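You operate a simulated robot arm through the tools that you are given. There is no shell and no other tool. Be economical: measure what you need, move in short steps, check, and stop when the job is done.

You are at the controls of a simulated two-armed robot. One attempt, no reset.

JOB
Carry the white tray with both arms and set it on the fourth left store shelf from the bottom. Open the top right side drawer, put the purple cap from the inside of the top right side drawer on the blue tray on the black table, then shut the drawer. Push the third wide drawer from the top shut. Open the top far drawer, put the measuring tube from the island top left of the sink in the inside of the top far drawer and shut the drawer again. Take the wash bottle on the island top left of the sink and put it away on the bench by the pipes. Switch the white switch on. Open the boxes drawer, put the grey tub from the counter under the pegboard inside floor and shut the drawer again. Any order will do. Set down upright: measuring tube, wash bottle.

The check looks at the end state, three seconds after you hand in, the way a careful person would. Anything else that was tipped, shoved, dropped, spilled or broken makes it a failure. Lids that push on must go on centred and level and be pressed home; caps that screw on are set level and turned clockwise until they are tight.

ROBOT AND FRAMES
Two 7-joint arms with fingered hands on one trunk, on a base that drives. Base frame: it is fixed to the floor where the robot stands at the start and does not move with it; the origin is under the middle of the robot, x ahead of it, y to its left, z up. Readings come in mm, rad, newtons and seconds.
The left shoulder is at the start at [20, 123, 1424], the right one opposite. Places, roughly: bench by the pipes [-6000, 1800, 900]; blue tray (24x16x3 cm) [-900, 3600, 900]; boxes drawer [-4500, -3600, 500]; boxes drawer floor [-4500, -3700, 400]; fourth left store shelf [600, 300, 1300]; grey tub (12x12x9 cm) [-3900, -3700, 900]; inside of the top far drawer [-1500, -700, 700]; measuring tube [-1750, 250, 1000]; purple cap (4x4x2 cm) [400, 1400, 700]; third wide drawer [-1500, 400, 400]; top far drawer [-1500, -800, 700]; top right side drawer [300, 1300, 700]; wash bottle [-1250, 0, 1000]; white switch [-1300, -900, 900]; white tray (24x16x4 cm) [500, 100, 500]. Payload 2.4 kg a hand.
The TCP of each hand is the grasp point between the finger pads, 17 mm short of the fingertips. In the tool frame z runs along the fingers and y along their closing line. Largest opening 88 mm; the body of the gripper starts 47 mm behind the TCP. The gripper is a hand of 3 fingers: y runs from the thumb to the fingers, the wrist lies at [0, 0, -165] in the tool frame.
Orientation is that of the tool frame in the base frame, as [roll, pitch, yaw] about the fixed x, y, z axes, in that order (R = Rz(yaw) Ry(pitch) Rx(roll)). With the fingers straight down and closing along the base's y, the tool's x points along the base's -x, its y along +y and its z along -z.

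CONTROLS
- The arms move only by the tool apply_moves. It takes "left_moves", "right_moves" or both (then of equal length, played together; a hand with none holds still); each is a list of rows, each a list of 6 numbers: the shift along the tool's x, y, z in mm, then the turn, a rotation vector about the tool's x, y, z in rad. In form: [[tx, ty, tz, rx, ry, rz], ...]. A call has 1 to 12 rows; each row is the pose to reach, as a shift and turn from the pose commanded when the call began, along the tool's axes at that moment. Rows are played at 5 a second. More than 50 mm and 0.15 rad between two rows, and nothing of the call is played. Where a pose cannot be reached the arm comes as near as it can. A force on the tool above 40 N (or 10 N above the force at the start of the call, whichever is more), or a blocked arm, ends the call early, and 0.2 s more pass. In this call time passes only in rows, and 0.2 s behind the last. The reply holds the time, the measured pose of the TCP, the force on the tool along the base axes, the opening and the grip force, in the units named above and with some noise, with the torque about the TCP (base axes, N m) and any sound that the robot's microphone picked up.
- Cameras (640 x 400 px; columns grow to the right, rows downward): "scene" is now at [56, -2.2, 1873.1]; the picture's right is [-0.04, -1.00, 0.00], its down [-0.79, 0.03, -0.61] and it looks along [0.61, -0.02, -0.79] (base axes); focal length 258 px, centre (320, 200). "left" rides on the left gripper at [-52, 4, -66] in its tool frame; the picture's right is [-0.08, -1.00, 0.00], its down [0.78, -0.07, -0.62] and it looks along [0.62, -0.05, 0.78] (tool axes); focal length 243 px, centre (320, 200). "right" rides on the right gripper at [52, 4, -66] in its tool frame; the picture's right is [-0.09, 1.00, 0.00], its down [-0.78, -0.07, -0.62] and it looks along [-0.62, -0.05, 0.78] (tool axes); focal length 243 px, centre (320, 200). There is no depth. A picture from a camera that has moved, and an enlarged one, comes with that camera's place and axes in the base frame and with its lens.
- capture(camera): a new picture of that camera. The clock stands still meanwhile.
- lift_body(by): slides the trunk up (or, below 0, down) by that many mm; the arms and the scene camera ride with it, the base frame stays. It gives what a move gives, with no picture.
- base_move(legs): drives the robot by 1 to 6 legs, each [ahead, left, turn to the left] in mm, mm and rad, along the robot's own axes; the way and the turn of a leg run together, so that a leg with both is an arc; at most 1500 mm and 3.142 rad a leg. The arms and the cameras ride along, it lands a little off, and it stops where it bumps. It gives what a move gives.
- move_fingers(finger1, finger2, thumb_bend, hand): sets how far each is bent, from 0 (flat) to 1 (curled in); at 0.3 the hand is open as for a grip, at 0.7 the pads meet at the TCP. One left out holds its place. A second passes; each finger stops where it meets its share of the squeeze, and holds until it gets a number again. It is the only way to open and close the hand. It gives what a move gives, with no picture; readings hold the bend of each and the force on the fingers (four entries, about 0 where the hand has none), thumb and palm.
- turn_head(pan, tilt): turns the head with the scene camera to pan (to the left, within 2.094 rad either way) and tilt (down, from -0.506 to 1.204), counted from straight ahead of the robot. It gives what a move gives.
- close_up(camera, box): a new picture of the part [left, top, right, bottom] of that camera's present view, enlarged. The clock stands still meanwhile.
- close_job(): hands the job in; it is judged then, once.

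Go step by step. Nothing tells you exact positions but the pictures and the camera data: compare them with the known pose of the tool, close in by small moves and look again before you grip or let go. The budget is 493 turns and 264 pictures, counting those below and the enlarged ones. Unless the task says otherwise, let go and move clear before handing in.

The tools are called after ">>>" by a JSON object that holds its "name" and its "arguments". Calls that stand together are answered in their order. apply_moves: Moves the arms, as the interface text tells. Its arguments: {"type":"object","properties":{"left_moves":{"type":"array"},"right_moves":{"type":"array"}},"required":[]} The other tools are called the same way: lift_body (by) slides the trunk up or down; move_fingers (finger1, finger2, thumb_bend, hand) moves the fingers one by one; base_move (legs) drives the base; turn_head (pan, tilt) turns the head that bears the scene camera; capture (camera) takes a picture; close_up (camera, box) takes an enlarged picture of a part of a camera's view; close_job () hands the job in.

At the start:

```text
clock: 0.0
left_tcp_pos: [335.2, 239.3, 1488.8]
left_ee_rot: [-3.14, 0.001, 3.141]
left_contact_force: [0.0, 0.2, 1.1]
left_torque: [-0.02, 0.02, 0.0]
left_width: 87.9
left_grip_force: 0.0
left_shape: jaw
left_bend: [0.3, 0.3, 0.3]
left_finger forces: [0.0, 0.1, 0.1, 0.0, 0.0, 0.0]
right_tcp_pos: [323.9, -36.5, 1555.5]
right_ee_rot: [3.141, 0.0, -3.141]
right_contact_force: [-0.6, 0.5, -0.2]
right_torque: [0.01, -0.02, 0.0]
right_width: 87.8
right_grip_force: 0.1
right_shape: jaw
right_bend: [0.3, 0.3, 0.3]
right_finger forces: [0.1, 0.0, 0.1, 0.1, 0.0, 0.0]
trunk travel left (down, up): [-637.0, 193.0]
robot x, y, heading: [0.6, 1.6, -0.006]
head pan, tilt: [-0.037, 0.918]
```

scene: 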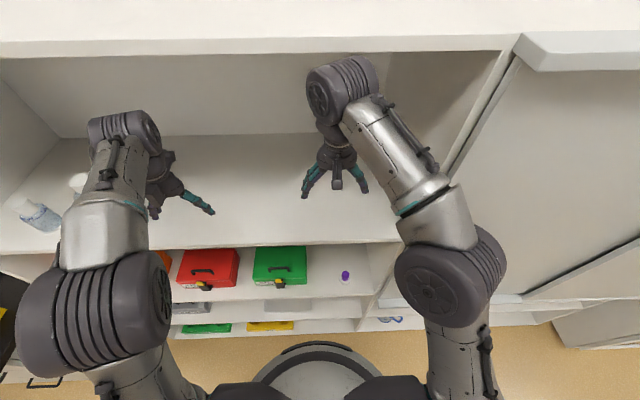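
right: 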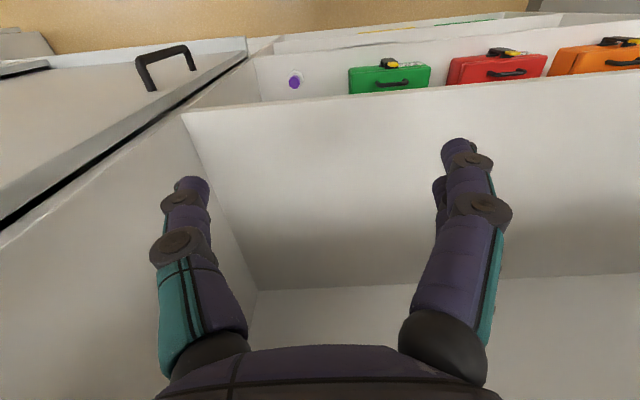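
left: 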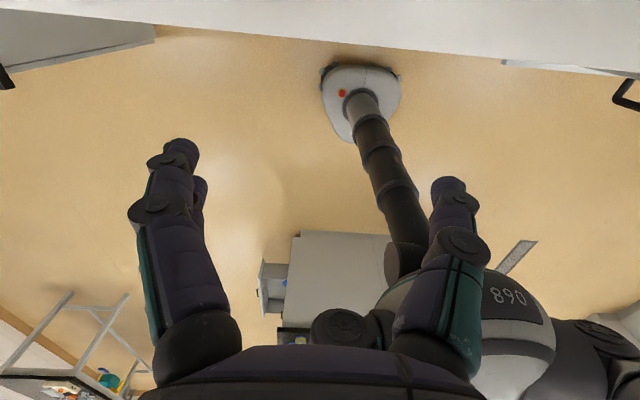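

I'm facing the store shelves, with both hands inside one of the bays. Before I move anything, I'll look around with the head.

>>> {"name": "turn_head", "arguments": {"pan": 0, "tilt": 0.5}}

>>> {"name": "capture", "arguments": {"camera": "scene"}}

>>> {"name": "turn_head", "arguments": {"pan": 1.2, "tilt": 0.5}}

>>> {"name": "capture", "arguments": {"camera": "scene"}}

>>> {"name": "turn_head", "arguments": {"pan": -1.2, "tilt": 0.5}}

>>> {"name": "capture", "arguments": {"camera": "scene"}}

>>> {"name": "turn_head", "arguments": {"pan": 2.09, "tilt": 0.4}}

>>> {"name": "capture", "arguments": {"camera": "scene"}}

>>> {"name": "turn_head", "arguments": {"pan": -2.09, "tilt": 0.4}}

>>> {"name": "capture", "arguments": {"camera": "scene"}}

```text
clock: 0.9
left_tcp_pos: [335.9, 239.5, 1489.9]
left_ee_rot: [-3.141, -0.001, 3.14]
left_contact_force: [0.4, 0.8, -0.4]
left_torque: [-0.03, -0.03, -0.01]
left_width: 87.9
left_grip_force: 0.0
left_shape: jaw
left_bend: [0.3, 0.3, 0.3]
left_finger forces: [0.0, 0.0, 0.0, 0.0, 0.0, 0.0]
right_tcp_pos: [324.2, -36.8, 1555.1]
right_ee_rot: [3.141, -0.001, -3.14]
right_contact_force: [0.1, -0.4, 0.2]
right_torque: [0.01, -0.02, -0.03]
right_width: 88.0
right_grip_force: 0.0
right_shape: jaw
right_bend: [0.3, 0.3, 0.3]
right_finger forces: [0.0, 0.0, 0.0, 0.0, 0.0, 0.0]
trunk travel left (down, up): [-637.0, 193.0]
robot x, y, heading: [0.5, 2.3, 0.002]
head pan, tilt: [0.0, 0.499]
```

```text
260 pictures are left
camera scene: at [72.6, 0.5, 1908.2], right [0.0, -1.0, 0.0], down [-0.48, 0.0, -0.88], along [0.88, 0.0, -0.48], focal length 258 px, centre (320, 200)
```

scene: 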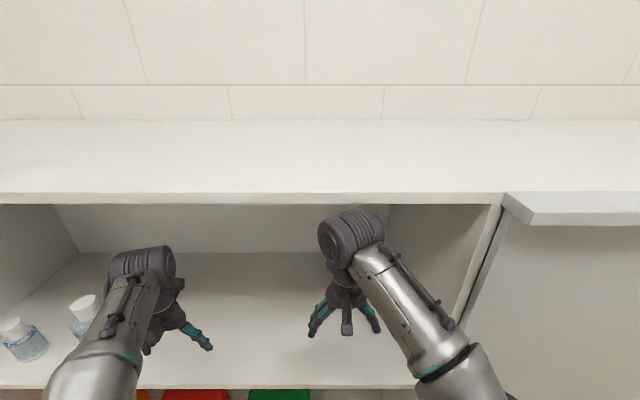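

```text
clock: 2.3
left_tcp_pos: [335.7, 239.6, 1490.3]
left_ee_rot: [3.14, 0.0, -3.14]
left_contact_force: [-0.2, -0.1, 0.4]
left_torque: [0.0, 0.0, 0.03]
left_width: 87.8
left_grip_force: 0.0
left_shape: jaw
left_bend: [0.3, 0.3, 0.3]
left_finger forces: [0.0, 0.0, 0.0, 0.0, 0.0, 0.1]
right_tcp_pos: [323.3, -38.2, 1554.5]
right_ee_rot: [3.141, 0.002, -3.141]
right_contact_force: [-0.2, -0.3, -0.1]
right_torque: [0.02, 0.02, -0.01]
right_width: 87.9
right_grip_force: 0.0
right_shape: jaw
right_bend: [0.3, 0.3, 0.3]
right_finger forces: [0.0, 0.1, 0.0, 0.0, 0.1, 0.0]
trunk travel left (down, up): [-637.0, 193.0]
robot x, y, heading: [-1.5, 0.5, 0.0]
head pan, tilt: [1.201, 0.499]
```

```text
259 pictures are left
camera scene: at [14.5, 85.3, 1908.3], right [0.93, -0.36, 0.0], down [-0.17, -0.45, -0.88], along [0.32, 0.82, -0.48], focal length 258 px, centre (320, 200)
```

scene: 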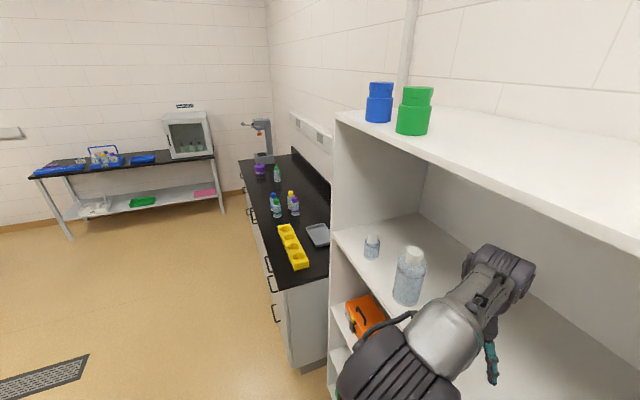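

```text
clock: 4.5
left_tcp_pos: [336.1, 239.5, 1489.4]
left_ee_rot: [3.141, 0.0, -3.14]
left_contact_force: [0.0, 0.2, -0.3]
left_torque: [0.0, 0.0, 0.0]
left_width: 88.1
left_grip_force: 0.1
left_shape: jaw
left_bend: [0.3, 0.3, 0.3]
left_finger forces: [0.0, 0.0, 0.0, 0.0, 0.0, 0.0]
right_tcp_pos: [324.6, -36.7, 1555.7]
right_ee_rot: [3.142, 0.001, 3.141]
right_contact_force: [0.8, 0.1, -0.4]
right_torque: [0.01, -0.01, 0.0]
right_width: 88.1
right_grip_force: 0.1
right_shape: jaw
right_bend: [0.3, 0.3, 0.3]
right_finger forces: [0.0, 0.1, 0.0, 0.1, 0.0, 0.0]
trunk travel left (down, up): [-637.0, 193.0]
robot x, y, heading: [1.7, 2.9, 0.001]
head pan, tilt: [-1.201, 0.499]
```

```text
258 pictures are left
camera scene: at [14.5, -84.3, 1908.3], right [-0.93, -0.36, 0.0], down [-0.17, 0.45, -0.88], along [0.32, -0.82, -0.48], focal length 258 px, centre (320, 200)
```

scene: 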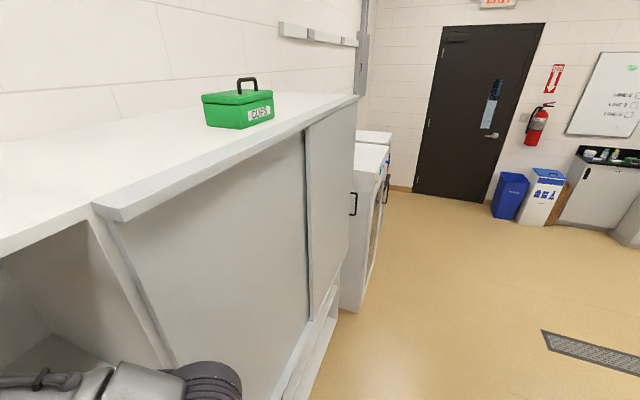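

```text
clock: 7.3
left_tcp_pos: [337.2, 238.9, 1489.7]
left_ee_rot: [3.14, -0.001, 3.141]
left_contact_force: [-0.3, 0.8, 0.5]
left_torque: [0.06, 0.0, 0.03]
left_width: 87.7
left_grip_force: 0.2
left_shape: jaw
left_bend: [0.3, 0.3, 0.3]
left_finger forces: [0.0, 0.0, 0.1, 0.1, 0.0, 0.1]
right_tcp_pos: [323.4, -36.6, 1556.0]
right_ee_rot: [-3.14, 0.0, 3.141]
right_contact_force: [-1.1, -0.1, -0.7]
right_torque: [-0.01, 0.0, -0.01]
right_width: 87.8
right_grip_force: 0.0
right_shape: jaw
right_bend: [0.3, 0.3, 0.3]
right_finger forces: [0.0, 0.0, 0.0, 0.0, 0.0, 0.0]
trunk travel left (down, up): [-637.0, 193.0]
robot x, y, heading: [2.6, -0.7, 0.001]
head pan, tilt: [2.089, 0.4]
```

```text
257 pictures are left
camera scene: at [-64.3, 81.0, 1917.4], right [0.87, 0.5, 0.0], down [0.19, -0.34, -0.92], along [-0.46, 0.8, -0.39], focal length 258 px, centre (320, 200)
```

scene: 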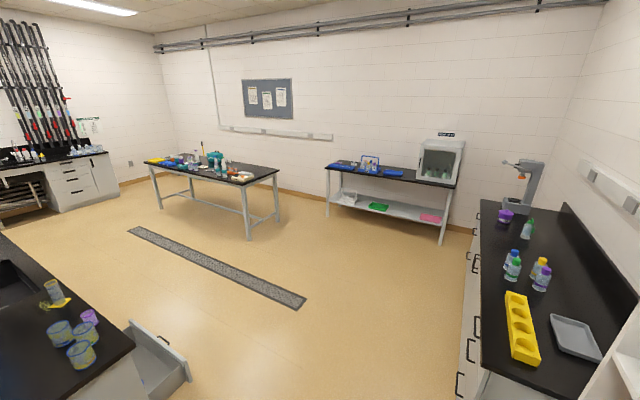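

```text
clock: 10.7
left_tcp_pos: [335.6, 239.1, 1489.2]
left_ee_rot: [3.141, 0.0, 3.141]
left_contact_force: [0.0, -0.4, 0.3]
left_torque: [-0.01, -0.02, -0.03]
left_width: 87.9
left_grip_force: 0.0
left_shape: jaw
left_bend: [0.3, 0.3, 0.3]
left_finger forces: [0.0, 0.0, 0.0, 0.1, 0.0, 0.0]
right_tcp_pos: [324.5, -36.4, 1554.7]
right_ee_rot: [3.141, -0.001, 3.14]
right_contact_force: [0.1, 1.0, -0.6]
right_torque: [0.03, -0.03, 0.01]
right_width: 87.9
right_grip_force: 0.1
right_shape: jaw
right_bend: [0.3, 0.3, 0.3]
right_finger forces: [0.0, 0.0, 0.0, 0.0, 0.1, 0.0]
trunk travel left (down, up): [-637.0, 193.0]
robot x, y, heading: [3.3, 1.2, 0.003]
head pan, tilt: [-2.089, 0.4]
```

```text
256 pictures are left
camera scene: at [-64.3, -80.0, 1917.4], right [-0.87, 0.5, 0.0], down [0.19, 0.34, -0.92], along [-0.46, -0.8, -0.39], focal length 258 px, centre (320, 200)
```

scene: 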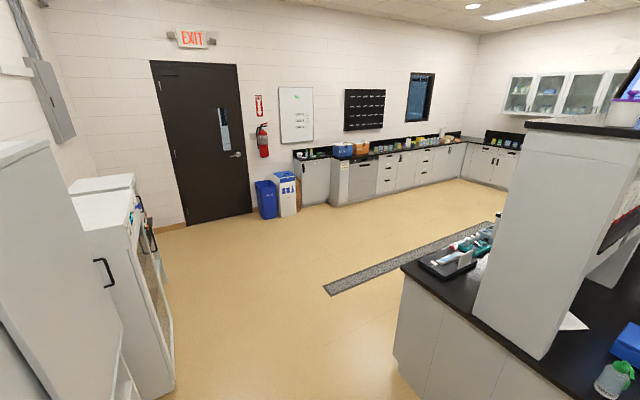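

The room layout is clear now: the store shelves are ahead, the island is behind me, and the cabinets with the black counter are to my left. I'll back straight out so the hands leave the shelf bay, then look at the shelves.

>>> {"name": "base_move", "arguments": {"legs": [[-450, 0, 0]]}}

>>> {"name": "turn_head", "arguments": {"pan": 0, "tilt": 0.75}}

>>> {"name": "capture", "arguments": {"camera": "scene"}}

```text
clock: 13.4
left_tcp_pos: [-116.6, 240.2, 1490.0]
left_ee_rot: [3.141, -0.001, -3.134]
left_contact_force: [0.2, 0.7, 0.1]
left_torque: [0.01, -0.02, 0.01]
left_width: 87.8
left_grip_force: 0.0
left_shape: jaw
left_bend: [0.3, 0.3, 0.3]
left_finger forces: [0.1, 0.0, 0.0, 0.0, 0.0, 0.1]
right_tcp_pos: [-126.2, -36.0, 1555.9]
right_ee_rot: [3.141, 0.001, -3.135]
right_contact_force: [0.1, 0.1, 0.1]
right_torque: [0.0, 0.01, -0.01]
right_width: 88.1
right_grip_force: 0.0
right_shape: jaw
right_bend: [0.3, 0.3, 0.3]
right_finger forces: [0.0, 0.0, 0.0, 0.1, 0.0, 0.0]
trunk travel left (down, up): [-637.0, 193.0]
robot x, y, heading: [-449.9, -2.5, 0.01]
head pan, tilt: [-2.089, 0.4]
```

```text
clock: 15.4
left_tcp_pos: [-116.5, 241.0, 1489.8]
left_ee_rot: [3.141, -0.001, -3.134]
left_contact_force: [-0.5, -0.7, 0.3]
left_torque: [-0.02, 0.01, -0.02]
left_width: 88.2
left_grip_force: 0.0
left_shape: jaw
left_bend: [0.3, 0.3, 0.3]
left_finger forces: [0.0, 0.0, 0.0, 0.0, 0.0, 0.0]
right_tcp_pos: [-126.4, -36.5, 1554.5]
right_ee_rot: [-3.141, 0.0, -3.133]
right_contact_force: [-0.6, 0.0, 0.1]
right_torque: [0.02, 0.02, 0.03]
right_width: 87.8
right_grip_force: 0.0
right_shape: jaw
right_bend: [0.3, 0.3, 0.3]
right_finger forces: [0.0, 0.0, 0.1, 0.0, 0.0, 0.0]
trunk travel left (down, up): [-637.0, 193.0]
robot x, y, heading: [-450.4, -2.2, 0.01]
head pan, tilt: [0.0, 0.75]
```

```text
255 pictures are left
camera scene: at [-386.0, -0.7, 1886.3], right [0.01, -1.0, 0.0], down [-0.68, 0.0, -0.73], along [0.73, 0.0, -0.68], focal length 258 px, centre (320, 200)
```

scene: 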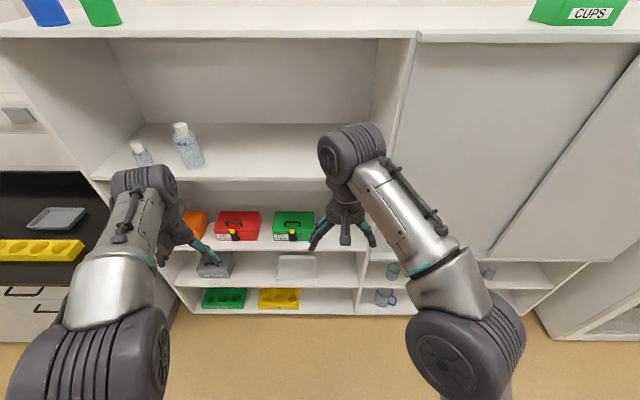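

The white tray is on the second shelf up, next to a grey box. I'll lower the trunk for a frontal view of it.

>>> {"name": "lift_body", "arguments": {"by": -500}}

>>> {"name": "turn_head", "arguments": {"pan": 0, "tilt": 0.6}}

>>> {"name": "capture", "arguments": {"camera": "scene"}}

```text
refused: -500 is not a number from -400 to 400
```

```text
clock: 16.1
left_tcp_pos: [-116.1, 239.3, 1490.6]
left_ee_rot: [-3.141, -0.001, -3.135]
left_contact_force: [-0.2, -1.0, -0.1]
left_torque: [0.04, 0.0, 0.0]
left_width: 87.8
left_grip_force: 0.1
left_shape: jaw
left_bend: [0.3, 0.3, 0.3]
left_finger forces: [0.0, 0.0, 0.1, 0.1, 0.0, 0.1]
right_tcp_pos: [-125.9, -35.3, 1554.9]
right_ee_rot: [3.14, 0.0, -3.133]
right_contact_force: [0.1, -0.4, -0.2]
right_torque: [0.03, 0.01, -0.01]
right_width: 87.8
right_grip_force: 0.0
right_shape: jaw
right_bend: [0.3, 0.3, 0.3]
right_finger forces: [0.0, 0.0, 0.1, 0.0, 0.1, 0.0]
trunk travel left (down, up): [-637.0, 193.0]
robot x, y, heading: [-448.7, -0.2, 0.004]
head pan, tilt: [0.0, 0.6]
```

```text
254 pictures are left
camera scene: at [-380.5, -0.6, 1899.1], right [0.01, -1.0, 0.0], down [-0.57, 0.0, -0.82], along [0.82, 0.01, -0.57], focal length 258 px, centre (320, 200)
```

scene: 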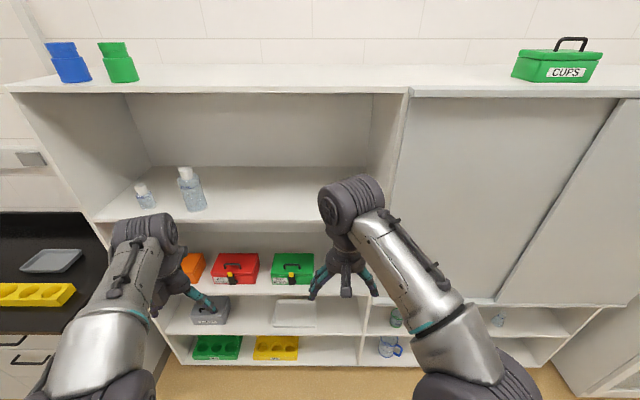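

The tray is centred near (480, 147, 490) with its long side along y. Shelf 2 is at about z=470, shelf 4 at about z=1292, and the unit's front is at x≈360. I'll lower the trunk and look closer.

>>> {"name": "lift_body", "arguments": {"by": -400}}

>>> {"name": "capture", "arguments": {"camera": "scene"}}

```text
clock: 19.9
left_tcp_pos: [-115.9, 240.4, 1089.5]
left_ee_rot: [3.141, 0.001, -3.136]
left_contact_force: [0.2, -0.2, -0.3]
left_torque: [-0.02, 0.0, -0.02]
left_width: 87.9
left_grip_force: 0.1
left_shape: jaw
left_bend: [0.3, 0.3, 0.3]
left_finger forces: [0.0, 0.1, 0.1, 0.0, 0.0, 0.1]
right_tcp_pos: [-126.3, -36.2, 1154.4]
right_ee_rot: [-3.142, -0.001, -3.134]
right_contact_force: [0.3, 0.3, 0.2]
right_torque: [0.0, 0.01, -0.01]
right_width: 87.9
right_grip_force: 0.0
right_shape: jaw
right_bend: [0.3, 0.3, 0.3]
right_finger forces: [0.0, 0.0, 0.1, 0.1, 0.1, 0.1]
trunk travel left (down, up): [-237.0, 593.0]
robot x, y, heading: [-447.9, -3.9, 0.006]
head pan, tilt: [0.0, 0.6]
```

```text
253 pictures are left
camera scene: at [-380.6, -0.6, 1499.2], right [0.01, -1.0, 0.0], down [-0.57, 0.0, -0.82], along [0.82, 0.01, -0.57], focal length 258 px, centre (320, 200)
```

scene: 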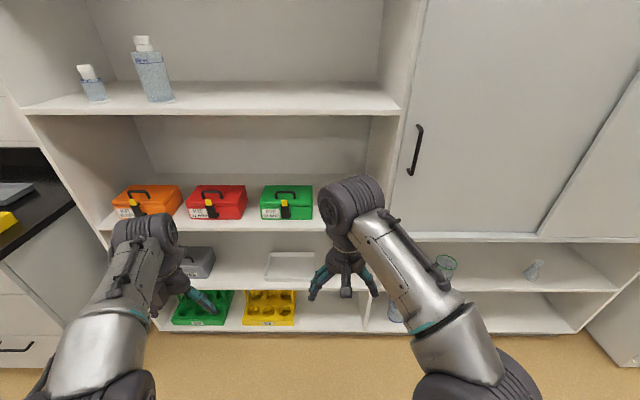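

>>> {"name": "lift_body", "arguments": {"by": -150}}

>>> {"name": "close_up", "arguments": {"camera": "scene", "box": [140, 150, 380, 300]}}

```text
clock: 21.6
left_tcp_pos: [-116.2, 241.1, 940.3]
left_ee_rot: [3.141, 0.0, -3.136]
left_contact_force: [-0.1, 0.2, 0.3]
left_torque: [0.0, -0.02, 0.0]
left_width: 88.1
left_grip_force: 0.0
left_shape: jaw
left_bend: [0.3, 0.3, 0.3]
left_finger forces: [0.0, 0.0, 0.0, 0.1, 0.1, 0.0]
right_tcp_pos: [-125.9, -35.1, 1005.8]
right_ee_rot: [-3.14, 0.0, -3.135]
right_contact_force: [0.0, -0.5, 1.2]
right_torque: [0.03, -0.03, -0.03]
right_width: 88.0
right_grip_force: 0.1
right_shape: jaw
right_bend: [0.3, 0.3, 0.3]
right_finger forces: [0.0, 0.1, 0.0, 0.0, 0.1, 0.0]
trunk travel left (down, up): [-87.0, 743.0]
robot x, y, heading: [-447.6, 0.5, 0.01]
head pan, tilt: [0.0, 0.6]
```

```text
2.67 times, centred on (260, 225) of scene
camera zoom: at [-380.7, -0.6, 1349.3], right [0.01, -1.0, 0.0], down [-0.57, 0.0, -0.82], along [0.82, 0.01, -0.57], focal length 688 px, centre (480, 133)
```

zoom: 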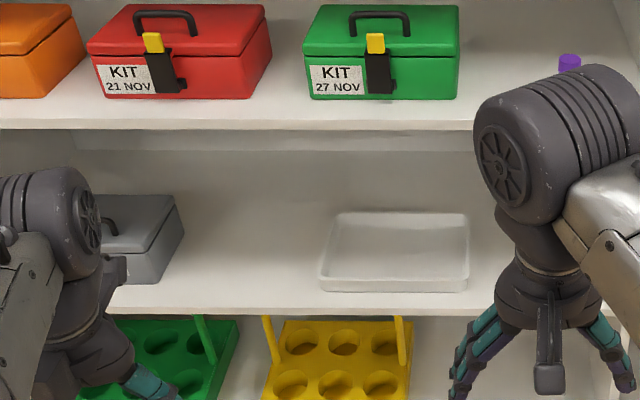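

Estimates: the tray's ends are at y≈271 and y≈30, its front at x≈412 and its base at z≈490. I'll drive to y≈150 and set both hands level, 240 mm apart, tilted about 35° from vertical.

>>> {"name": "base_move", "arguments": {"legs": [[0, 150, -0.008]]}}

>>> {"name": "apply_moves", "arguments": {"left_moves": [[-8, -15, 34, 0, -0.075, 0], [-15, -30, 68, 0, -0.15, 0], [-22, -45, 101, 0, -0.225, 0], [-30, -60, 135, 0, -0.3, 0], [-38, -75, 169, 0, -0.375, 0], [-45, -90, 202, 0, -0.45, 0], [-52, -105, 236, 0, -0.525, 0], [-60, -120, 270, 0, -0.6, 0]], "right_moves": [[-9, -10, 42, 0, -0.075, 0], [-18, -21, 84, 0, -0.15, 0], [-26, -31, 126, 0, -0.225, 0], [-35, -42, 168, 0, -0.3, 0], [-44, -52, 210, 0, -0.375, 0], [-52, -63, 252, 0, -0.45, 0], [-61, -73, 293, 0, -0.525, 0], [-70, -84, 335, 0, -0.6, 0]]}}

>>> {"name": "capture", "arguments": {"camera": "scene"}}

```text
clock: 23.0
left_tcp_pos: [-115.3, 383.8, 939.6]
left_ee_rot: [-3.141, 0.001, 3.139]
left_contact_force: [-0.3, -0.5, -0.2]
left_torque: [-0.03, 0.01, 0.01]
left_width: 87.8
left_grip_force: 0.0
left_shape: jaw
left_bend: [0.3, 0.3, 0.3]
left_finger forces: [0.1, 0.1, 0.1, 0.0, 0.0, 0.0]
right_tcp_pos: [-127.9, 108.2, 1005.8]
right_ee_rot: [3.141, -0.001, 3.137]
right_contact_force: [0.2, 0.0, -0.4]
right_torque: [0.03, -0.03, 0.01]
right_width: 87.9
right_grip_force: 0.0
right_shape: jaw
right_bend: [0.3, 0.3, 0.3]
right_finger forces: [0.0, 0.0, 0.0, 0.1, 0.0, 0.0]
trunk travel left (down, up): [-87.0, 743.0]
robot x, y, heading: [-450.4, 146.2, -0.0]
head pan, tilt: [0.0, 0.6]
```

```text
clock: 24.8
left_tcp_pos: [-54.2, 263.1, 668.3]
left_ee_rot: [3.141, 0.598, 3.138]
left_contact_force: [-0.6, -0.1, 0.6]
left_torque: [0.01, 0.01, 0.03]
left_width: 87.8
left_grip_force: 0.1
left_shape: jaw
left_bend: [0.3, 0.3, 0.3]
left_finger forces: [0.1, 0.0, 0.1, 0.0, 0.0, 0.1]
right_tcp_pos: [-57.2, 25.8, 671.2]
right_ee_rot: [-3.141, 0.603, 3.139]
right_contact_force: [0.1, -0.9, 0.7]
right_torque: [-0.02, -0.03, 0.01]
right_width: 88.1
right_grip_force: 0.1
right_shape: jaw
right_bend: [0.3, 0.3, 0.3]
right_finger forces: [0.0, 0.0, 0.0, 0.1, 0.1, 0.1]
trunk travel left (down, up): [-87.0, 743.0]
robot x, y, heading: [-447.8, 147.9, 0.0]
head pan, tilt: [0.0, 0.6]
```

```text
251 pictures are left
camera scene: at [-380.7, 146.5, 1349.1], right [0.0, -1.0, 0.0], down [-0.57, 0.0, -0.82], along [0.82, 0.0, -0.57], focal length 258 px, centre (320, 200)
```

scene: 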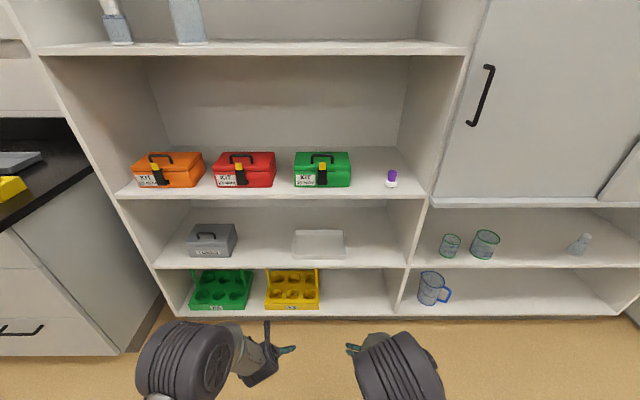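

Both hands are ready and the camera model checks out. I'll drive closer, stopping just outside the shelf front, and look with the left hand camera.

>>> {"name": "base_move", "arguments": {"legs": [[330, 0, 0]]}}

>>> {"name": "capture", "arguments": {"camera": "scene"}}

>>> {"name": "capture", "arguments": {"camera": "right"}}

```text
clock: 27.0
left_tcp_pos: [278.3, 262.2, 669.7]
left_ee_rot: [3.14, 0.602, 3.136]
left_contact_force: [0.4, -0.1, -1.1]
left_torque: [0.02, 0.02, 0.01]
left_width: 88.2
left_grip_force: 0.0
left_shape: jaw
left_bend: [0.3, 0.3, 0.3]
left_finger forces: [0.0, 0.0, 0.1, 0.0, 0.0, 0.1]
right_tcp_pos: [274.4, 22.9, 670.1]
right_ee_rot: [3.14, 0.6, 3.137]
right_contact_force: [0.0, -0.2, 0.2]
right_torque: [-0.04, -0.02, 0.02]
right_width: 87.6
right_grip_force: 0.0
right_shape: jaw
right_bend: [0.3, 0.3, 0.3]
right_finger forces: [0.0, 0.1, 0.0, 0.0, 0.1, 0.1]
trunk travel left (down, up): [-87.0, 743.0]
robot x, y, heading: [-118.0, 149.5, -0.01]
head pan, tilt: [0.0, 0.6]
```

```text
250 pictures are left
camera scene: at [-48.3, 145.2, 1349.2], right [0.0, -1.0, 0.0], down [-0.57, 0.0, -0.82], along [0.82, 0.0, -0.57], focal length 258 px, centre (320, 200)
```

scene: 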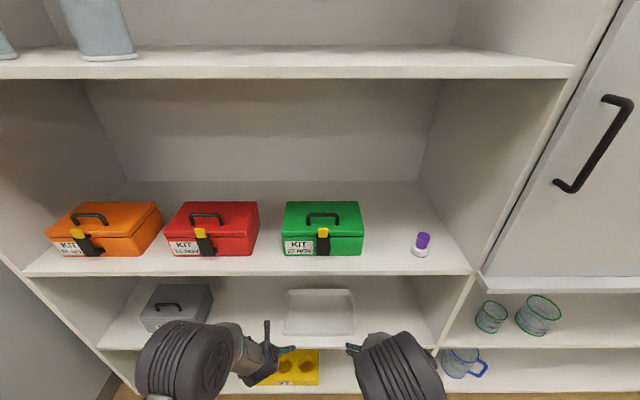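

```text
249 pictures are left
camera right: at [194.7, 27.6, 697.5], right [0.08, 1.0, 0.05], down [0.29, -0.07, 0.95], along [0.95, -0.06, -0.3], focal length 243 px, centre (320, 200)
```

right: 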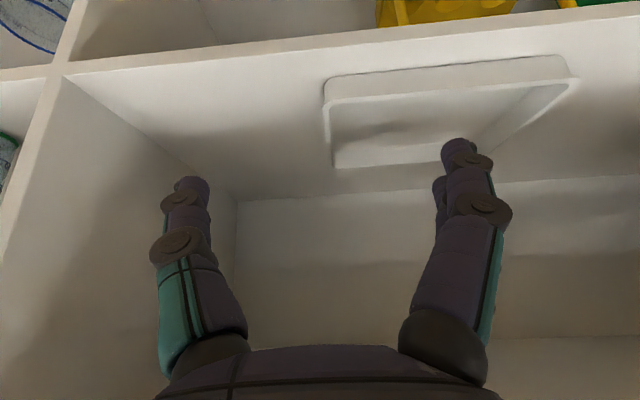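

Triangulation puts the shelf 2 surface at z≈498. The tray spans y≈30–264, its front is at x≈400 and its rim at z≈540. I'll lower the hands to z≈590 and drive in.

>>> {"name": "apply_moves", "arguments": {"left_moves": [[22, 1, 33, 0, 0, 0], [45, 2, 66, 0, 0, 0]], "right_moves": [[22, 4, 33, 0, 0, 0], [45, 8, 66, 0, 0, 0]]}}

>>> {"name": "base_move", "arguments": {"legs": [[130, 0, 0.008]]}}

>>> {"name": "capture", "arguments": {"camera": "left"}}

>>> {"name": "capture", "arguments": {"camera": "right"}}

```text
clock: 27.6
left_tcp_pos: [278.1, 262.6, 591.1]
left_ee_rot: [3.141, 0.6, 3.136]
left_contact_force: [-0.3, 0.6, -0.9]
left_torque: [-0.03, 0.02, -0.03]
left_width: 88.0
left_grip_force: 0.0
left_shape: jaw
left_bend: [0.3, 0.3, 0.3]
left_finger forces: [0.1, 0.0, 0.0, 0.0, 0.1, 0.0]
right_tcp_pos: [275.9, 32.8, 591.7]
right_ee_rot: [-3.141, 0.601, 3.135]
right_contact_force: [0.6, -0.7, -0.1]
right_torque: [-0.01, 0.0, 0.05]
right_width: 87.8
right_grip_force: 0.1
right_shape: jaw
right_bend: [0.3, 0.3, 0.3]
right_finger forces: [0.0, 0.0, 0.0, 0.0, 0.0, 0.0]
trunk travel left (down, up): [-87.0, 743.0]
robot x, y, heading: [-116.8, 144.2, -0.004]
head pan, tilt: [0.0, 0.6]
```

```text
clock: 28.9
left_tcp_pos: [405.8, 267.6, 590.5]
left_ee_rot: [-3.141, 0.6, -3.139]
left_contact_force: [-0.2, 0.2, -0.7]
left_torque: [0.0, 0.01, -0.01]
left_width: 87.9
left_grip_force: 0.0
left_shape: jaw
left_bend: [0.3, 0.3, 0.3]
left_finger forces: [0.0, 0.0, 0.0, 0.0, 0.0, 0.1]
right_tcp_pos: [404.6, 36.0, 593.4]
right_ee_rot: [-3.141, 0.601, -3.137]
right_contact_force: [-0.4, -0.8, 0.0]
right_torque: [0.03, 0.02, 0.03]
right_width: 88.1
right_grip_force: 0.1
right_shape: jaw
right_bend: [0.3, 0.3, 0.3]
right_finger forces: [0.2, 0.1, 0.0, 0.0, 0.0, 0.0]
trunk travel left (down, up): [-87.0, 743.0]
robot x, y, heading: [11.8, 144.9, 0.006]
head pan, tilt: [0.0, 0.6]
```

```text
248 pictures are left
camera left: at [412.5, 270.3, 676.0], right [0.07, -1.0, 0.05], down [-0.99, -0.07, 0.07], along [-0.07, -0.05, -1.0], focal length 243 px, centre (320, 200)
```

left: 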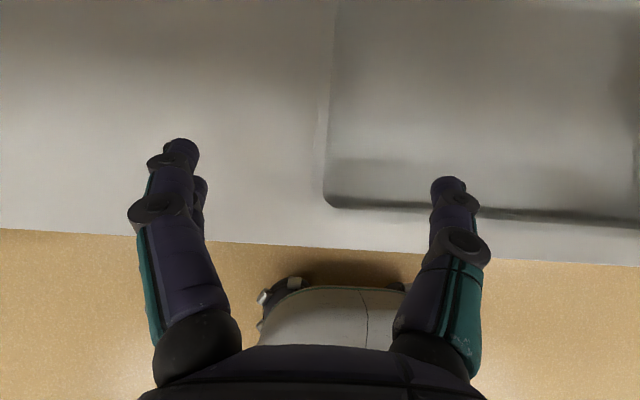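

```text
247 pictures are left
camera right: at [325.6, 39.4, 618.4], right [0.07, 1.0, 0.05], down [0.29, -0.07, 0.95], along [0.95, -0.05, -0.3], focal length 243 px, centre (320, 200)
```

right: 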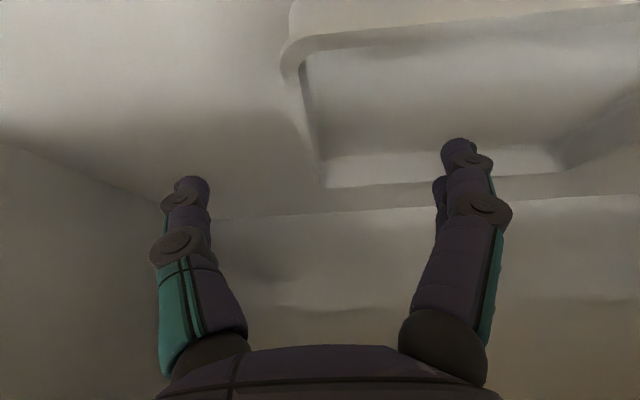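

The walls are at y≈260 (left) and y≈28 (right), and the tray's centre is near x=478. I'll move the hands forward over the walls, then down to straddle them.

>>> {"name": "apply_moves", "arguments": {"left_moves": [[-31, -4, 21, 0, 0, 0], [-62, -8, 42, 0, 0, 0], [-46, -8, 64, 0, 0, 0], [-34, -8, 83, 0, 0, 0]], "right_moves": [[-31, -4, 21, 0, 0, 0], [-62, -8, 42, 0, 0, 0], [-46, -8, 64, 0, 0, 0], [-34, -8, 83, 0, 0, 0]]}}

>>> {"name": "capture", "arguments": {"camera": "left"}}

>>> {"name": "capture", "arguments": {"camera": "right"}}

```text
clock: 29.9
left_tcp_pos: [481.1, 257.1, 543.2]
left_ee_rot: [3.141, 0.6, -3.137]
left_contact_force: [0.6, 0.5, -0.6]
left_torque: [0.03, -0.01, 0.02]
left_width: 87.9
left_grip_force: 0.1
left_shape: jaw
left_bend: [0.3, 0.3, 0.3]
left_finger forces: [0.0, 0.0, 0.0, 0.0, 0.0, 0.0]
right_tcp_pos: [479.5, 25.5, 543.0]
right_ee_rot: [-3.14, 0.601, -3.139]
right_contact_force: [0.6, 0.0, -0.6]
right_torque: [-0.02, 0.03, 0.01]
right_width: 87.9
right_grip_force: 0.0
right_shape: jaw
right_bend: [0.3, 0.3, 0.3]
right_finger forces: [0.0, 0.0, 0.0, 0.1, 0.0, 0.0]
trunk travel left (down, up): [-87.0, 743.0]
robot x, y, heading: [10.7, 149.7, 0.01]
head pan, tilt: [0.0, 0.6]
```

```text
246 pictures are left
camera left: at [486.9, 262.9, 627.1], right [0.07, -1.0, 0.05], down [-0.99, -0.07, 0.07], along [-0.07, -0.05, -1.0], focal length 243 px, centre (320, 200)
```

left: 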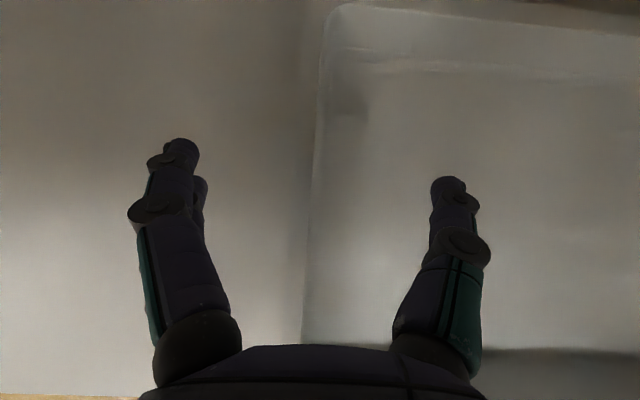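

```text
245 pictures are left
camera right: at [400.5, 29.6, 568.9], right [0.07, 1.0, 0.05], down [0.29, -0.07, 0.95], along [0.95, -0.05, -0.3], focal length 243 px, centre (320, 200)
```

right: 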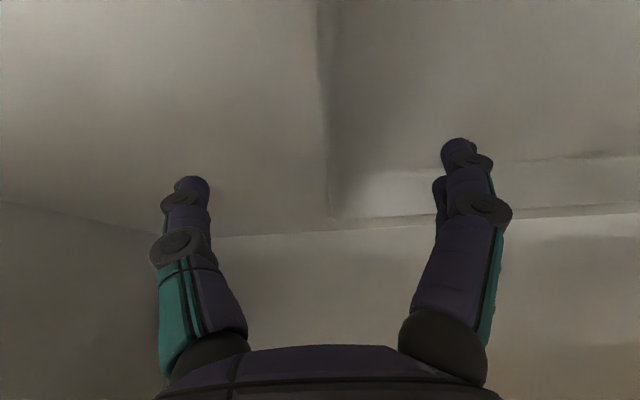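

The walls sit centred between the fingers of both hands. I'll lower a little more and close.

>>> {"name": "apply_moves", "arguments": {"left_moves": [[7, 0, 10, 0, 0, 0]], "right_moves": [[7, 0, 10, 0, 0, 0]]}}

>>> {"name": "move_fingers", "arguments": {"hand": "left", "finger1": 0.72, "finger2": 0.72, "thumb_bend": 0.72}}

>>> {"name": "move_fingers", "arguments": {"hand": "right", "finger1": 0.72, "finger2": 0.72, "thumb_bend": 0.72}}

>>> {"name": "capture", "arguments": {"camera": "left"}}

>>> {"name": "capture", "arguments": {"camera": "right"}}

```text
clock: 30.3
left_tcp_pos: [481.4, 259.9, 529.2]
left_ee_rot: [3.141, 0.601, -3.137]
left_contact_force: [-0.2, 0.7, 0.6]
left_torque: [0.01, 0.02, 0.01]
left_width: 88.0
left_grip_force: 0.1
left_shape: jaw
left_bend: [0.3, 0.3, 0.3]
left_finger forces: [0.0, 0.0, 0.0, 0.0, 0.1, 0.1]
right_tcp_pos: [481.4, 25.6, 530.9]
right_ee_rot: [-3.141, 0.6, -3.138]
right_contact_force: [0.2, 0.4, -0.1]
right_torque: [0.02, 0.03, 0.02]
right_width: 87.7
right_grip_force: 0.1
right_shape: jaw
right_bend: [0.3, 0.3, 0.3]
right_finger forces: [0.0, 0.0, 0.1, 0.0, 0.0, 0.1]
trunk travel left (down, up): [-87.0, 743.0]
robot x, y, heading: [12.3, 144.9, 0.001]
head pan, tilt: [0.0, 0.6]
```

```text
clock: 31.3
left_tcp_pos: [481.1, 259.0, 530.2]
left_ee_rot: [-3.142, 0.6, -3.137]
left_contact_force: [0.8, 0.3, 0.9]
left_torque: [0.01, 0.02, -0.03]
left_width: 0.0
left_grip_force: 1.7
left_shape: fingers
left_bend: [0.71, 0.71, 0.7]
left_finger forces: [1.1, 1.1, 0.1, 0.2, 2.1, 0.0]
right_tcp_pos: [480.5, 25.6, 531.4]
right_ee_rot: [-3.141, 0.601, -3.138]
right_contact_force: [0.4, -0.4, 0.5]
right_torque: [-0.02, 0.0, -0.01]
right_width: 87.8
right_grip_force: 0.2
right_shape: jaw
right_bend: [0.3, 0.3, 0.3]
right_finger forces: [0.0, 0.0, 0.1, 0.1, 0.1, 0.0]
trunk travel left (down, up): [-87.0, 743.0]
robot x, y, heading: [13.1, 143.0, 0.009]
head pan, tilt: [0.0, 0.6]
```

```text
clock: 32.3
left_tcp_pos: [480.8, 260.5, 530.7]
left_ee_rot: [3.141, 0.602, -3.136]
left_contact_force: [0.3, 1.1, 0.2]
left_torque: [0.05, -0.02, -0.01]
left_width: 0.0
left_grip_force: 2.3
left_shape: fingers
left_bend: [0.71, 0.71, 0.71]
left_finger forces: [1.5, 1.5, 0.0, 0.0, 1.4, 0.1]
right_tcp_pos: [480.5, 26.5, 532.1]
right_ee_rot: [-3.141, 0.6, -3.137]
right_contact_force: [0.1, -1.4, -0.1]
right_torque: [-0.05, -0.01, 0.01]
right_width: 0.1
right_grip_force: 1.6
right_shape: fingers
right_bend: [0.71, 0.71, 0.69]
right_finger forces: [0.7, 0.5, 0.1, 0.0, 2.8, 0.1]
trunk travel left (down, up): [-87.0, 743.0]
robot x, y, heading: [10.3, 143.8, 0.006]
head pan, tilt: [0.0, 0.6]
```

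```text
244 pictures are left
camera left: at [487.0, 263.3, 614.5], right [0.07, -1.0, 0.05], down [-0.99, -0.07, 0.07], along [-0.07, -0.05, -1.0], focal length 243 px, centre (320, 200)
```

left: 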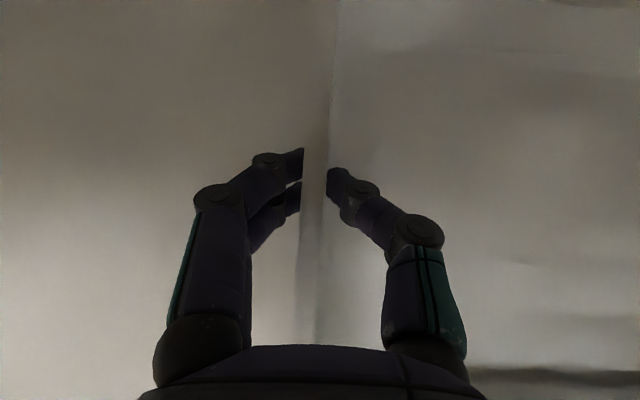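

```text
243 pictures are left
camera right: at [400.5, 29.5, 557.2], right [0.07, 1.0, 0.05], down [0.29, -0.07, 0.95], along [0.95, -0.05, -0.3], focal length 243 px, centre (320, 200)
```

right: 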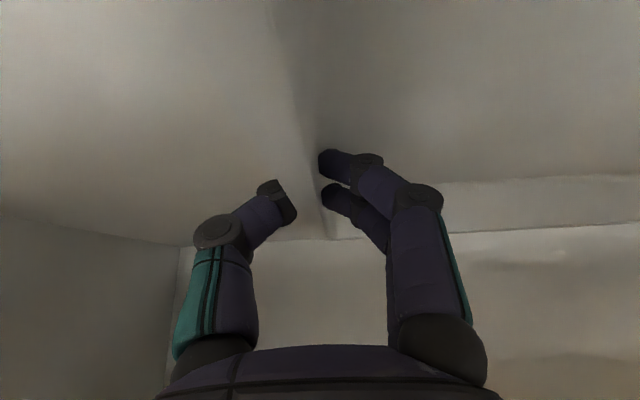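

Both grips hold the walls but lightly, so I'll tighten them and then lift a little to check.

>>> {"name": "move_fingers", "arguments": {"hand": "left", "finger1": 0.85, "finger2": 0.85, "thumb_bend": 0.85}}

>>> {"name": "move_fingers", "arguments": {"hand": "right", "finger1": 0.85, "finger2": 0.85, "thumb_bend": 0.85}}

>>> {"name": "lift_body", "arguments": {"by": 40}}

>>> {"name": "capture", "arguments": {"camera": "scene"}}

```text
clock: 33.3
left_tcp_pos: [481.3, 258.8, 528.4]
left_ee_rot: [3.14, 0.599, -3.136]
left_contact_force: [0.1, 2.2, -0.3]
left_torque: [0.03, 0.03, -0.01]
left_width: 0.0
left_grip_force: 14.9
left_shape: fingers
left_bend: [0.78, 0.78, 0.75]
left_finger forces: [7.7, 7.9, 0.0, 0.0, 13.5, 0.0]
right_tcp_pos: [480.9, 26.1, 530.5]
right_ee_rot: [-3.141, 0.601, -3.139]
right_contact_force: [-0.5, -2.3, 0.2]
right_torque: [-0.02, 0.01, -0.02]
right_width: 0.0
right_grip_force: 2.5
right_shape: fingers
right_bend: [0.71, 0.71, 0.69]
right_finger forces: [0.5, 0.5, 0.0, 0.1, 3.1, 0.1]
trunk travel left (down, up): [-87.0, 743.0]
robot x, y, heading: [12.2, 144.1, 0.005]
head pan, tilt: [0.0, 0.6]
```

```text
clock: 34.3
left_tcp_pos: [482.2, 258.8, 529.8]
left_ee_rot: [-3.142, 0.6, -3.137]
left_contact_force: [0.1, 1.4, -0.8]
left_torque: [-0.06, -0.02, 0.01]
left_width: 0.0
left_grip_force: 14.6
left_shape: fingers
left_bend: [0.78, 0.78, 0.75]
left_finger forces: [8.0, 7.6, 0.0, 0.1, 14.0, 0.0]
right_tcp_pos: [481.0, 25.7, 530.9]
right_ee_rot: [-3.141, 0.6, -3.14]
right_contact_force: [0.5, -1.3, -1.5]
right_torque: [-0.08, 0.03, -0.01]
right_width: 0.0
right_grip_force: 13.6
right_shape: fingers
right_bend: [0.79, 0.79, 0.72]
right_finger forces: [6.4, 6.7, 0.1, 0.0, 14.6, 0.0]
trunk travel left (down, up): [-87.0, 743.0]
robot x, y, heading: [10.5, 145.0, 0.004]
head pan, tilt: [0.0, 0.6]
```

```text
clock: 35.1
left_tcp_pos: [480.6, 258.7, 569.2]
left_ee_rot: [3.141, 0.599, -3.137]
left_contact_force: [-0.9, 0.6, -1.3]
left_torque: [-0.01, -0.02, -0.04]
left_width: 0.0
left_grip_force: 15.0
left_shape: fingers
left_bend: [0.78, 0.78, 0.75]
left_finger forces: [8.1, 7.7, 0.0, 0.0, 14.0, 0.0]
right_tcp_pos: [481.4, 26.0, 570.8]
right_ee_rot: [-3.141, 0.601, -3.14]
right_contact_force: [0.3, -1.2, -1.7]
right_torque: [-0.07, 0.0, -0.05]
right_width: 0.0
right_grip_force: 13.8
right_shape: fingers
right_bend: [0.79, 0.79, 0.72]
right_finger forces: [6.4, 6.7, 0.0, 0.0, 14.6, 0.0]
trunk travel left (down, up): [-127.0, 703.0]
robot x, y, heading: [12.3, 147.2, 0.01]
head pan, tilt: [0.0, 0.6]
```

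```text
242 pictures are left
camera scene: at [81.6, 145.9, 1389.1], right [0.0, -1.0, 0.0], down [-0.57, 0.0, -0.82], along [0.82, 0.0, -0.57], focal length 258 px, centre (320, 200)
```

scene: 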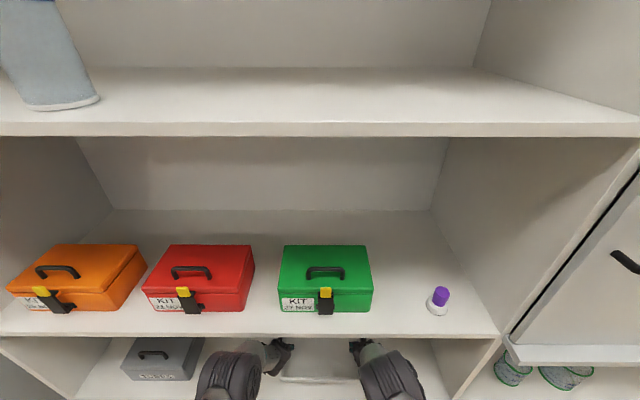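

The tray is lifted and level in both hands. I'll back out, raise the trunk, and bring it up to shelf 4, whose surface is at z≈1297.

>>> {"name": "base_move", "arguments": {"legs": [[-420, 0, 0]]}}

>>> {"name": "lift_body", "arguments": {"by": 400}}

>>> {"name": "lift_body", "arguments": {"by": 300}}

>>> {"name": "apply_moves", "arguments": {"left_moves": [[-15, 0, -22, 0, 0, 0], [-31, 0, -45, 0, 0, 0], [-45, 0, -66, 0, 0, 0], [-57, 0, -83, 0, 0, 0]], "right_moves": [[-15, 0, -22, 0, 0, 0], [-31, 0, -45, 0, 0, 0], [-45, 0, -66, 0, 0, 0], [-57, 0, -83, 0, 0, 0]]}}

>>> {"name": "capture", "arguments": {"camera": "scene"}}

```text
clock: 37.7
left_tcp_pos: [55.1, 257.7, 569.2]
left_ee_rot: [3.141, 0.6, -3.139]
left_contact_force: [-0.1, 2.9, -0.6]
left_torque: [-0.05, -0.03, -0.03]
left_width: 0.0
left_grip_force: 14.9
left_shape: fingers
left_bend: [0.78, 0.78, 0.75]
left_finger forces: [8.1, 7.7, 0.1, 0.1, 14.0, 0.0]
right_tcp_pos: [53.7, 22.1, 571.4]
right_ee_rot: [-3.141, 0.599, 3.14]
right_contact_force: [-0.3, -1.1, -1.3]
right_torque: [-0.05, -0.01, -0.05]
right_width: 0.0
right_grip_force: 13.9
right_shape: fingers
right_bend: [0.79, 0.79, 0.72]
right_finger forces: [6.3, 6.7, 0.0, 0.1, 14.7, 0.0]
trunk travel left (down, up): [-127.0, 703.0]
robot x, y, heading: [-412.6, 142.0, 0.002]
head pan, tilt: [0.0, 0.6]
```

```text
clock: 41.5
left_tcp_pos: [55.1, 256.1, 969.5]
left_ee_rot: [3.141, 0.601, 3.141]
left_contact_force: [-0.4, 1.9, -1.1]
left_torque: [-0.02, 0.02, 0.0]
left_width: 0.1
left_grip_force: 14.8
left_shape: fingers
left_bend: [0.79, 0.78, 0.75]
left_finger forces: [8.3, 7.4, 0.1, 0.0, 13.7, 0.0]
right_tcp_pos: [55.2, 23.8, 971.0]
right_ee_rot: [3.141, 0.601, 3.141]
right_contact_force: [-0.5, -1.4, -2.3]
right_torque: [-0.06, -0.02, -0.03]
right_width: 0.2
right_grip_force: 13.5
right_shape: fingers
right_bend: [0.79, 0.79, 0.73]
right_finger forces: [6.1, 6.6, 0.0, 0.1, 14.9, 0.1]
trunk travel left (down, up): [-527.0, 303.0]
robot x, y, heading: [-412.3, 146.7, 0.002]
head pan, tilt: [0.0, 0.6]
```

```text
clock: 44.5
left_tcp_pos: [56.2, 255.9, 1270.1]
left_ee_rot: [-3.139, 0.599, -3.139]
left_contact_force: [-0.6, 2.0, -0.8]
left_torque: [-0.02, -0.01, -0.03]
left_width: 0.5
left_grip_force: 14.8
left_shape: fingers
left_bend: [0.79, 0.78, 0.75]
left_finger forces: [8.0, 7.5, 0.0, 0.0, 13.7, 0.0]
right_tcp_pos: [54.7, 22.4, 1270.3]
right_ee_rot: [-3.141, 0.602, 3.141]
right_contact_force: [0.0, -2.7, -2.1]
right_torque: [-0.09, -0.04, 0.0]
right_width: 0.0
right_grip_force: 14.0
right_shape: fingers
right_bend: [0.79, 0.79, 0.73]
right_finger forces: [6.3, 6.8, 0.0, 0.1, 14.8, 0.1]
trunk travel left (down, up): [-827.0, 3.0]
robot x, y, heading: [-413.9, 144.4, 0.003]
head pan, tilt: [0.0, 0.6]
```

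```text
clock: 45.5
left_tcp_pos: [56.7, 254.4, 1370.2]
left_ee_rot: [3.141, 0.599, 3.141]
left_contact_force: [-0.7, 2.9, -1.2]
left_torque: [-0.01, -0.02, 0.0]
left_width: 0.0
left_grip_force: 14.7
left_shape: fingers
left_bend: [0.79, 0.78, 0.75]
left_finger forces: [8.3, 7.6, 0.0, 0.0, 13.1, 0.0]
right_tcp_pos: [54.2, 21.4, 1372.2]
right_ee_rot: [-3.14, 0.601, -3.141]
right_contact_force: [1.1, -3.6, -1.1]
right_torque: [-0.08, 0.0, -0.05]
right_width: 0.3
right_grip_force: 13.2
right_shape: fingers
right_bend: [0.79, 0.8, 0.73]
right_finger forces: [5.8, 6.3, 0.0, 0.0, 15.1, 0.0]
trunk travel left (down, up): [-827.0, 3.0]
robot x, y, heading: [-414.4, 145.8, -0.002]
head pan, tilt: [0.0, 0.6]
```

```text
241 pictures are left
camera scene: at [-344.6, 143.8, 2089.2], right [0.0, -1.0, 0.0], down [-0.56, 0.0, -0.83], along [0.83, 0.0, -0.56], focal length 258 px, centre (320, 200)
```

scene: 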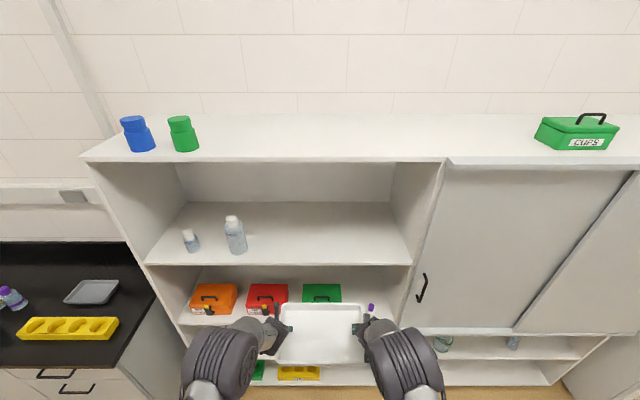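

The path in is clear, with the bottles well to the left. I'll drive in over shelf 4.

>>> {"name": "base_move", "arguments": {"legs": [[428, 0, 0]]}}

>>> {"name": "capture", "arguments": {"camera": "scene"}}

>>> {"name": "capture", "arguments": {"camera": "left"}}

```text
clock: 48.1
left_tcp_pos: [476.8, 259.4, 1369.4]
left_ee_rot: [3.141, 0.601, -3.139]
left_contact_force: [-0.6, 3.5, -0.9]
left_torque: [0.01, -0.03, -0.02]
left_width: 0.0
left_grip_force: 14.8
left_shape: fingers
left_bend: [0.79, 0.78, 0.75]
left_finger forces: [8.5, 8.1, 0.1, 0.1, 12.5, 0.0]
right_tcp_pos: [476.6, 24.9, 1371.4]
right_ee_rot: [-3.142, 0.602, -3.138]
right_contact_force: [0.9, -4.3, -1.5]
right_torque: [-0.11, 0.01, -0.07]
right_width: 0.0
right_grip_force: 12.9
right_shape: fingers
right_bend: [0.79, 0.8, 0.73]
right_finger forces: [5.4, 5.9, 0.1, 0.1, 15.4, 0.0]
trunk travel left (down, up): [-827.0, 3.0]
robot x, y, heading: [5.6, 141.3, 0.006]
head pan, tilt: [0.0, 0.6]
```

```text
240 pictures are left
camera scene: at [77.5, 145.7, 2089.2], right [0.0, -1.0, 0.0], down [-0.56, 0.0, -0.83], along [0.83, 0.0, -0.56], focal length 258 px, centre (320, 200)
```

scene: 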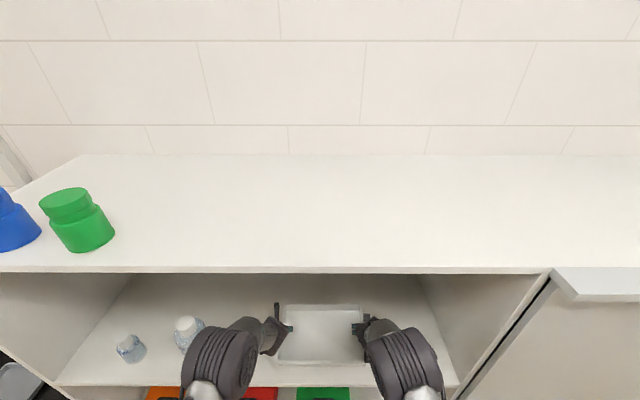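

```text
239 pictures are left
camera left: at [483.4, 261.6, 1454.9], right [0.07, -1.0, 0.05], down [-0.99, -0.07, 0.07], along [-0.07, -0.05, -1.0], focal length 243 px, centre (320, 200)
```

left: 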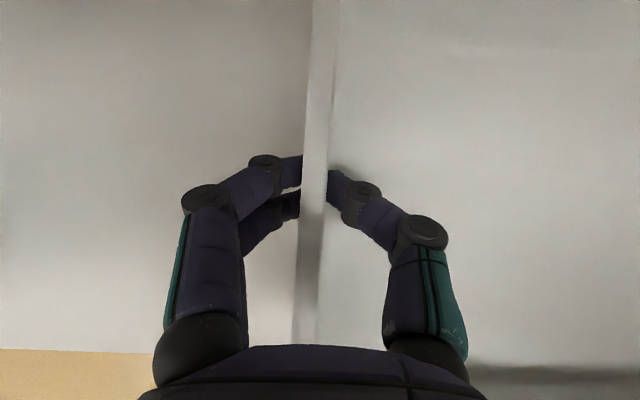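

I'll extend the arms 40 mm deeper, then lower toward the shelf while watching the force.

>>> {"name": "apply_moves", "arguments": {"left_moves": [[-33, 0, 23, 0, 0, 0], [-22, 0, 39, 0, 0, 0], [-16, 0, 48, 0, 0, 0]], "right_moves": [[-33, 0, 23, 0, 0, 0], [-22, 0, 39, 0, 0, 0], [-16, 0, 48, 0, 0, 0]]}}

>>> {"name": "capture", "arguments": {"camera": "right"}}

```text
clock: 48.9
left_tcp_pos: [519.8, 257.8, 1338.3]
left_ee_rot: [3.141, 0.599, -3.135]
left_contact_force: [0.5, 2.2, -0.1]
left_torque: [-0.03, 0.02, 0.02]
left_width: 0.0
left_grip_force: 14.5
left_shape: fingers
left_bend: [0.79, 0.79, 0.76]
left_finger forces: [7.8, 7.6, 0.0, 0.1, 12.8, 0.0]
right_tcp_pos: [519.5, 25.5, 1340.1]
right_ee_rot: [3.14, 0.6, -3.139]
right_contact_force: [-0.7, -3.5, -1.4]
right_torque: [-0.07, 0.01, -0.04]
right_width: 0.0
right_grip_force: 13.5
right_shape: fingers
right_bend: [0.8, 0.8, 0.74]
right_finger forces: [5.9, 6.3, 0.1, 0.0, 14.8, 0.0]
trunk travel left (down, up): [-827.0, 3.0]
robot x, y, heading: [9.1, 146.5, 0.008]
head pan, tilt: [0.0, 0.6]
```

```text
238 pictures are left
camera right: at [439.4, 29.9, 1365.9], right [0.07, 1.0, 0.05], down [0.29, -0.07, 0.95], along [0.95, -0.05, -0.3], focal length 243 px, centre (320, 200)
```

right: 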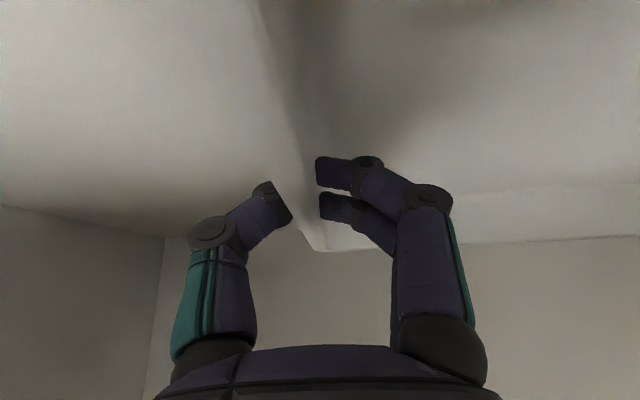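

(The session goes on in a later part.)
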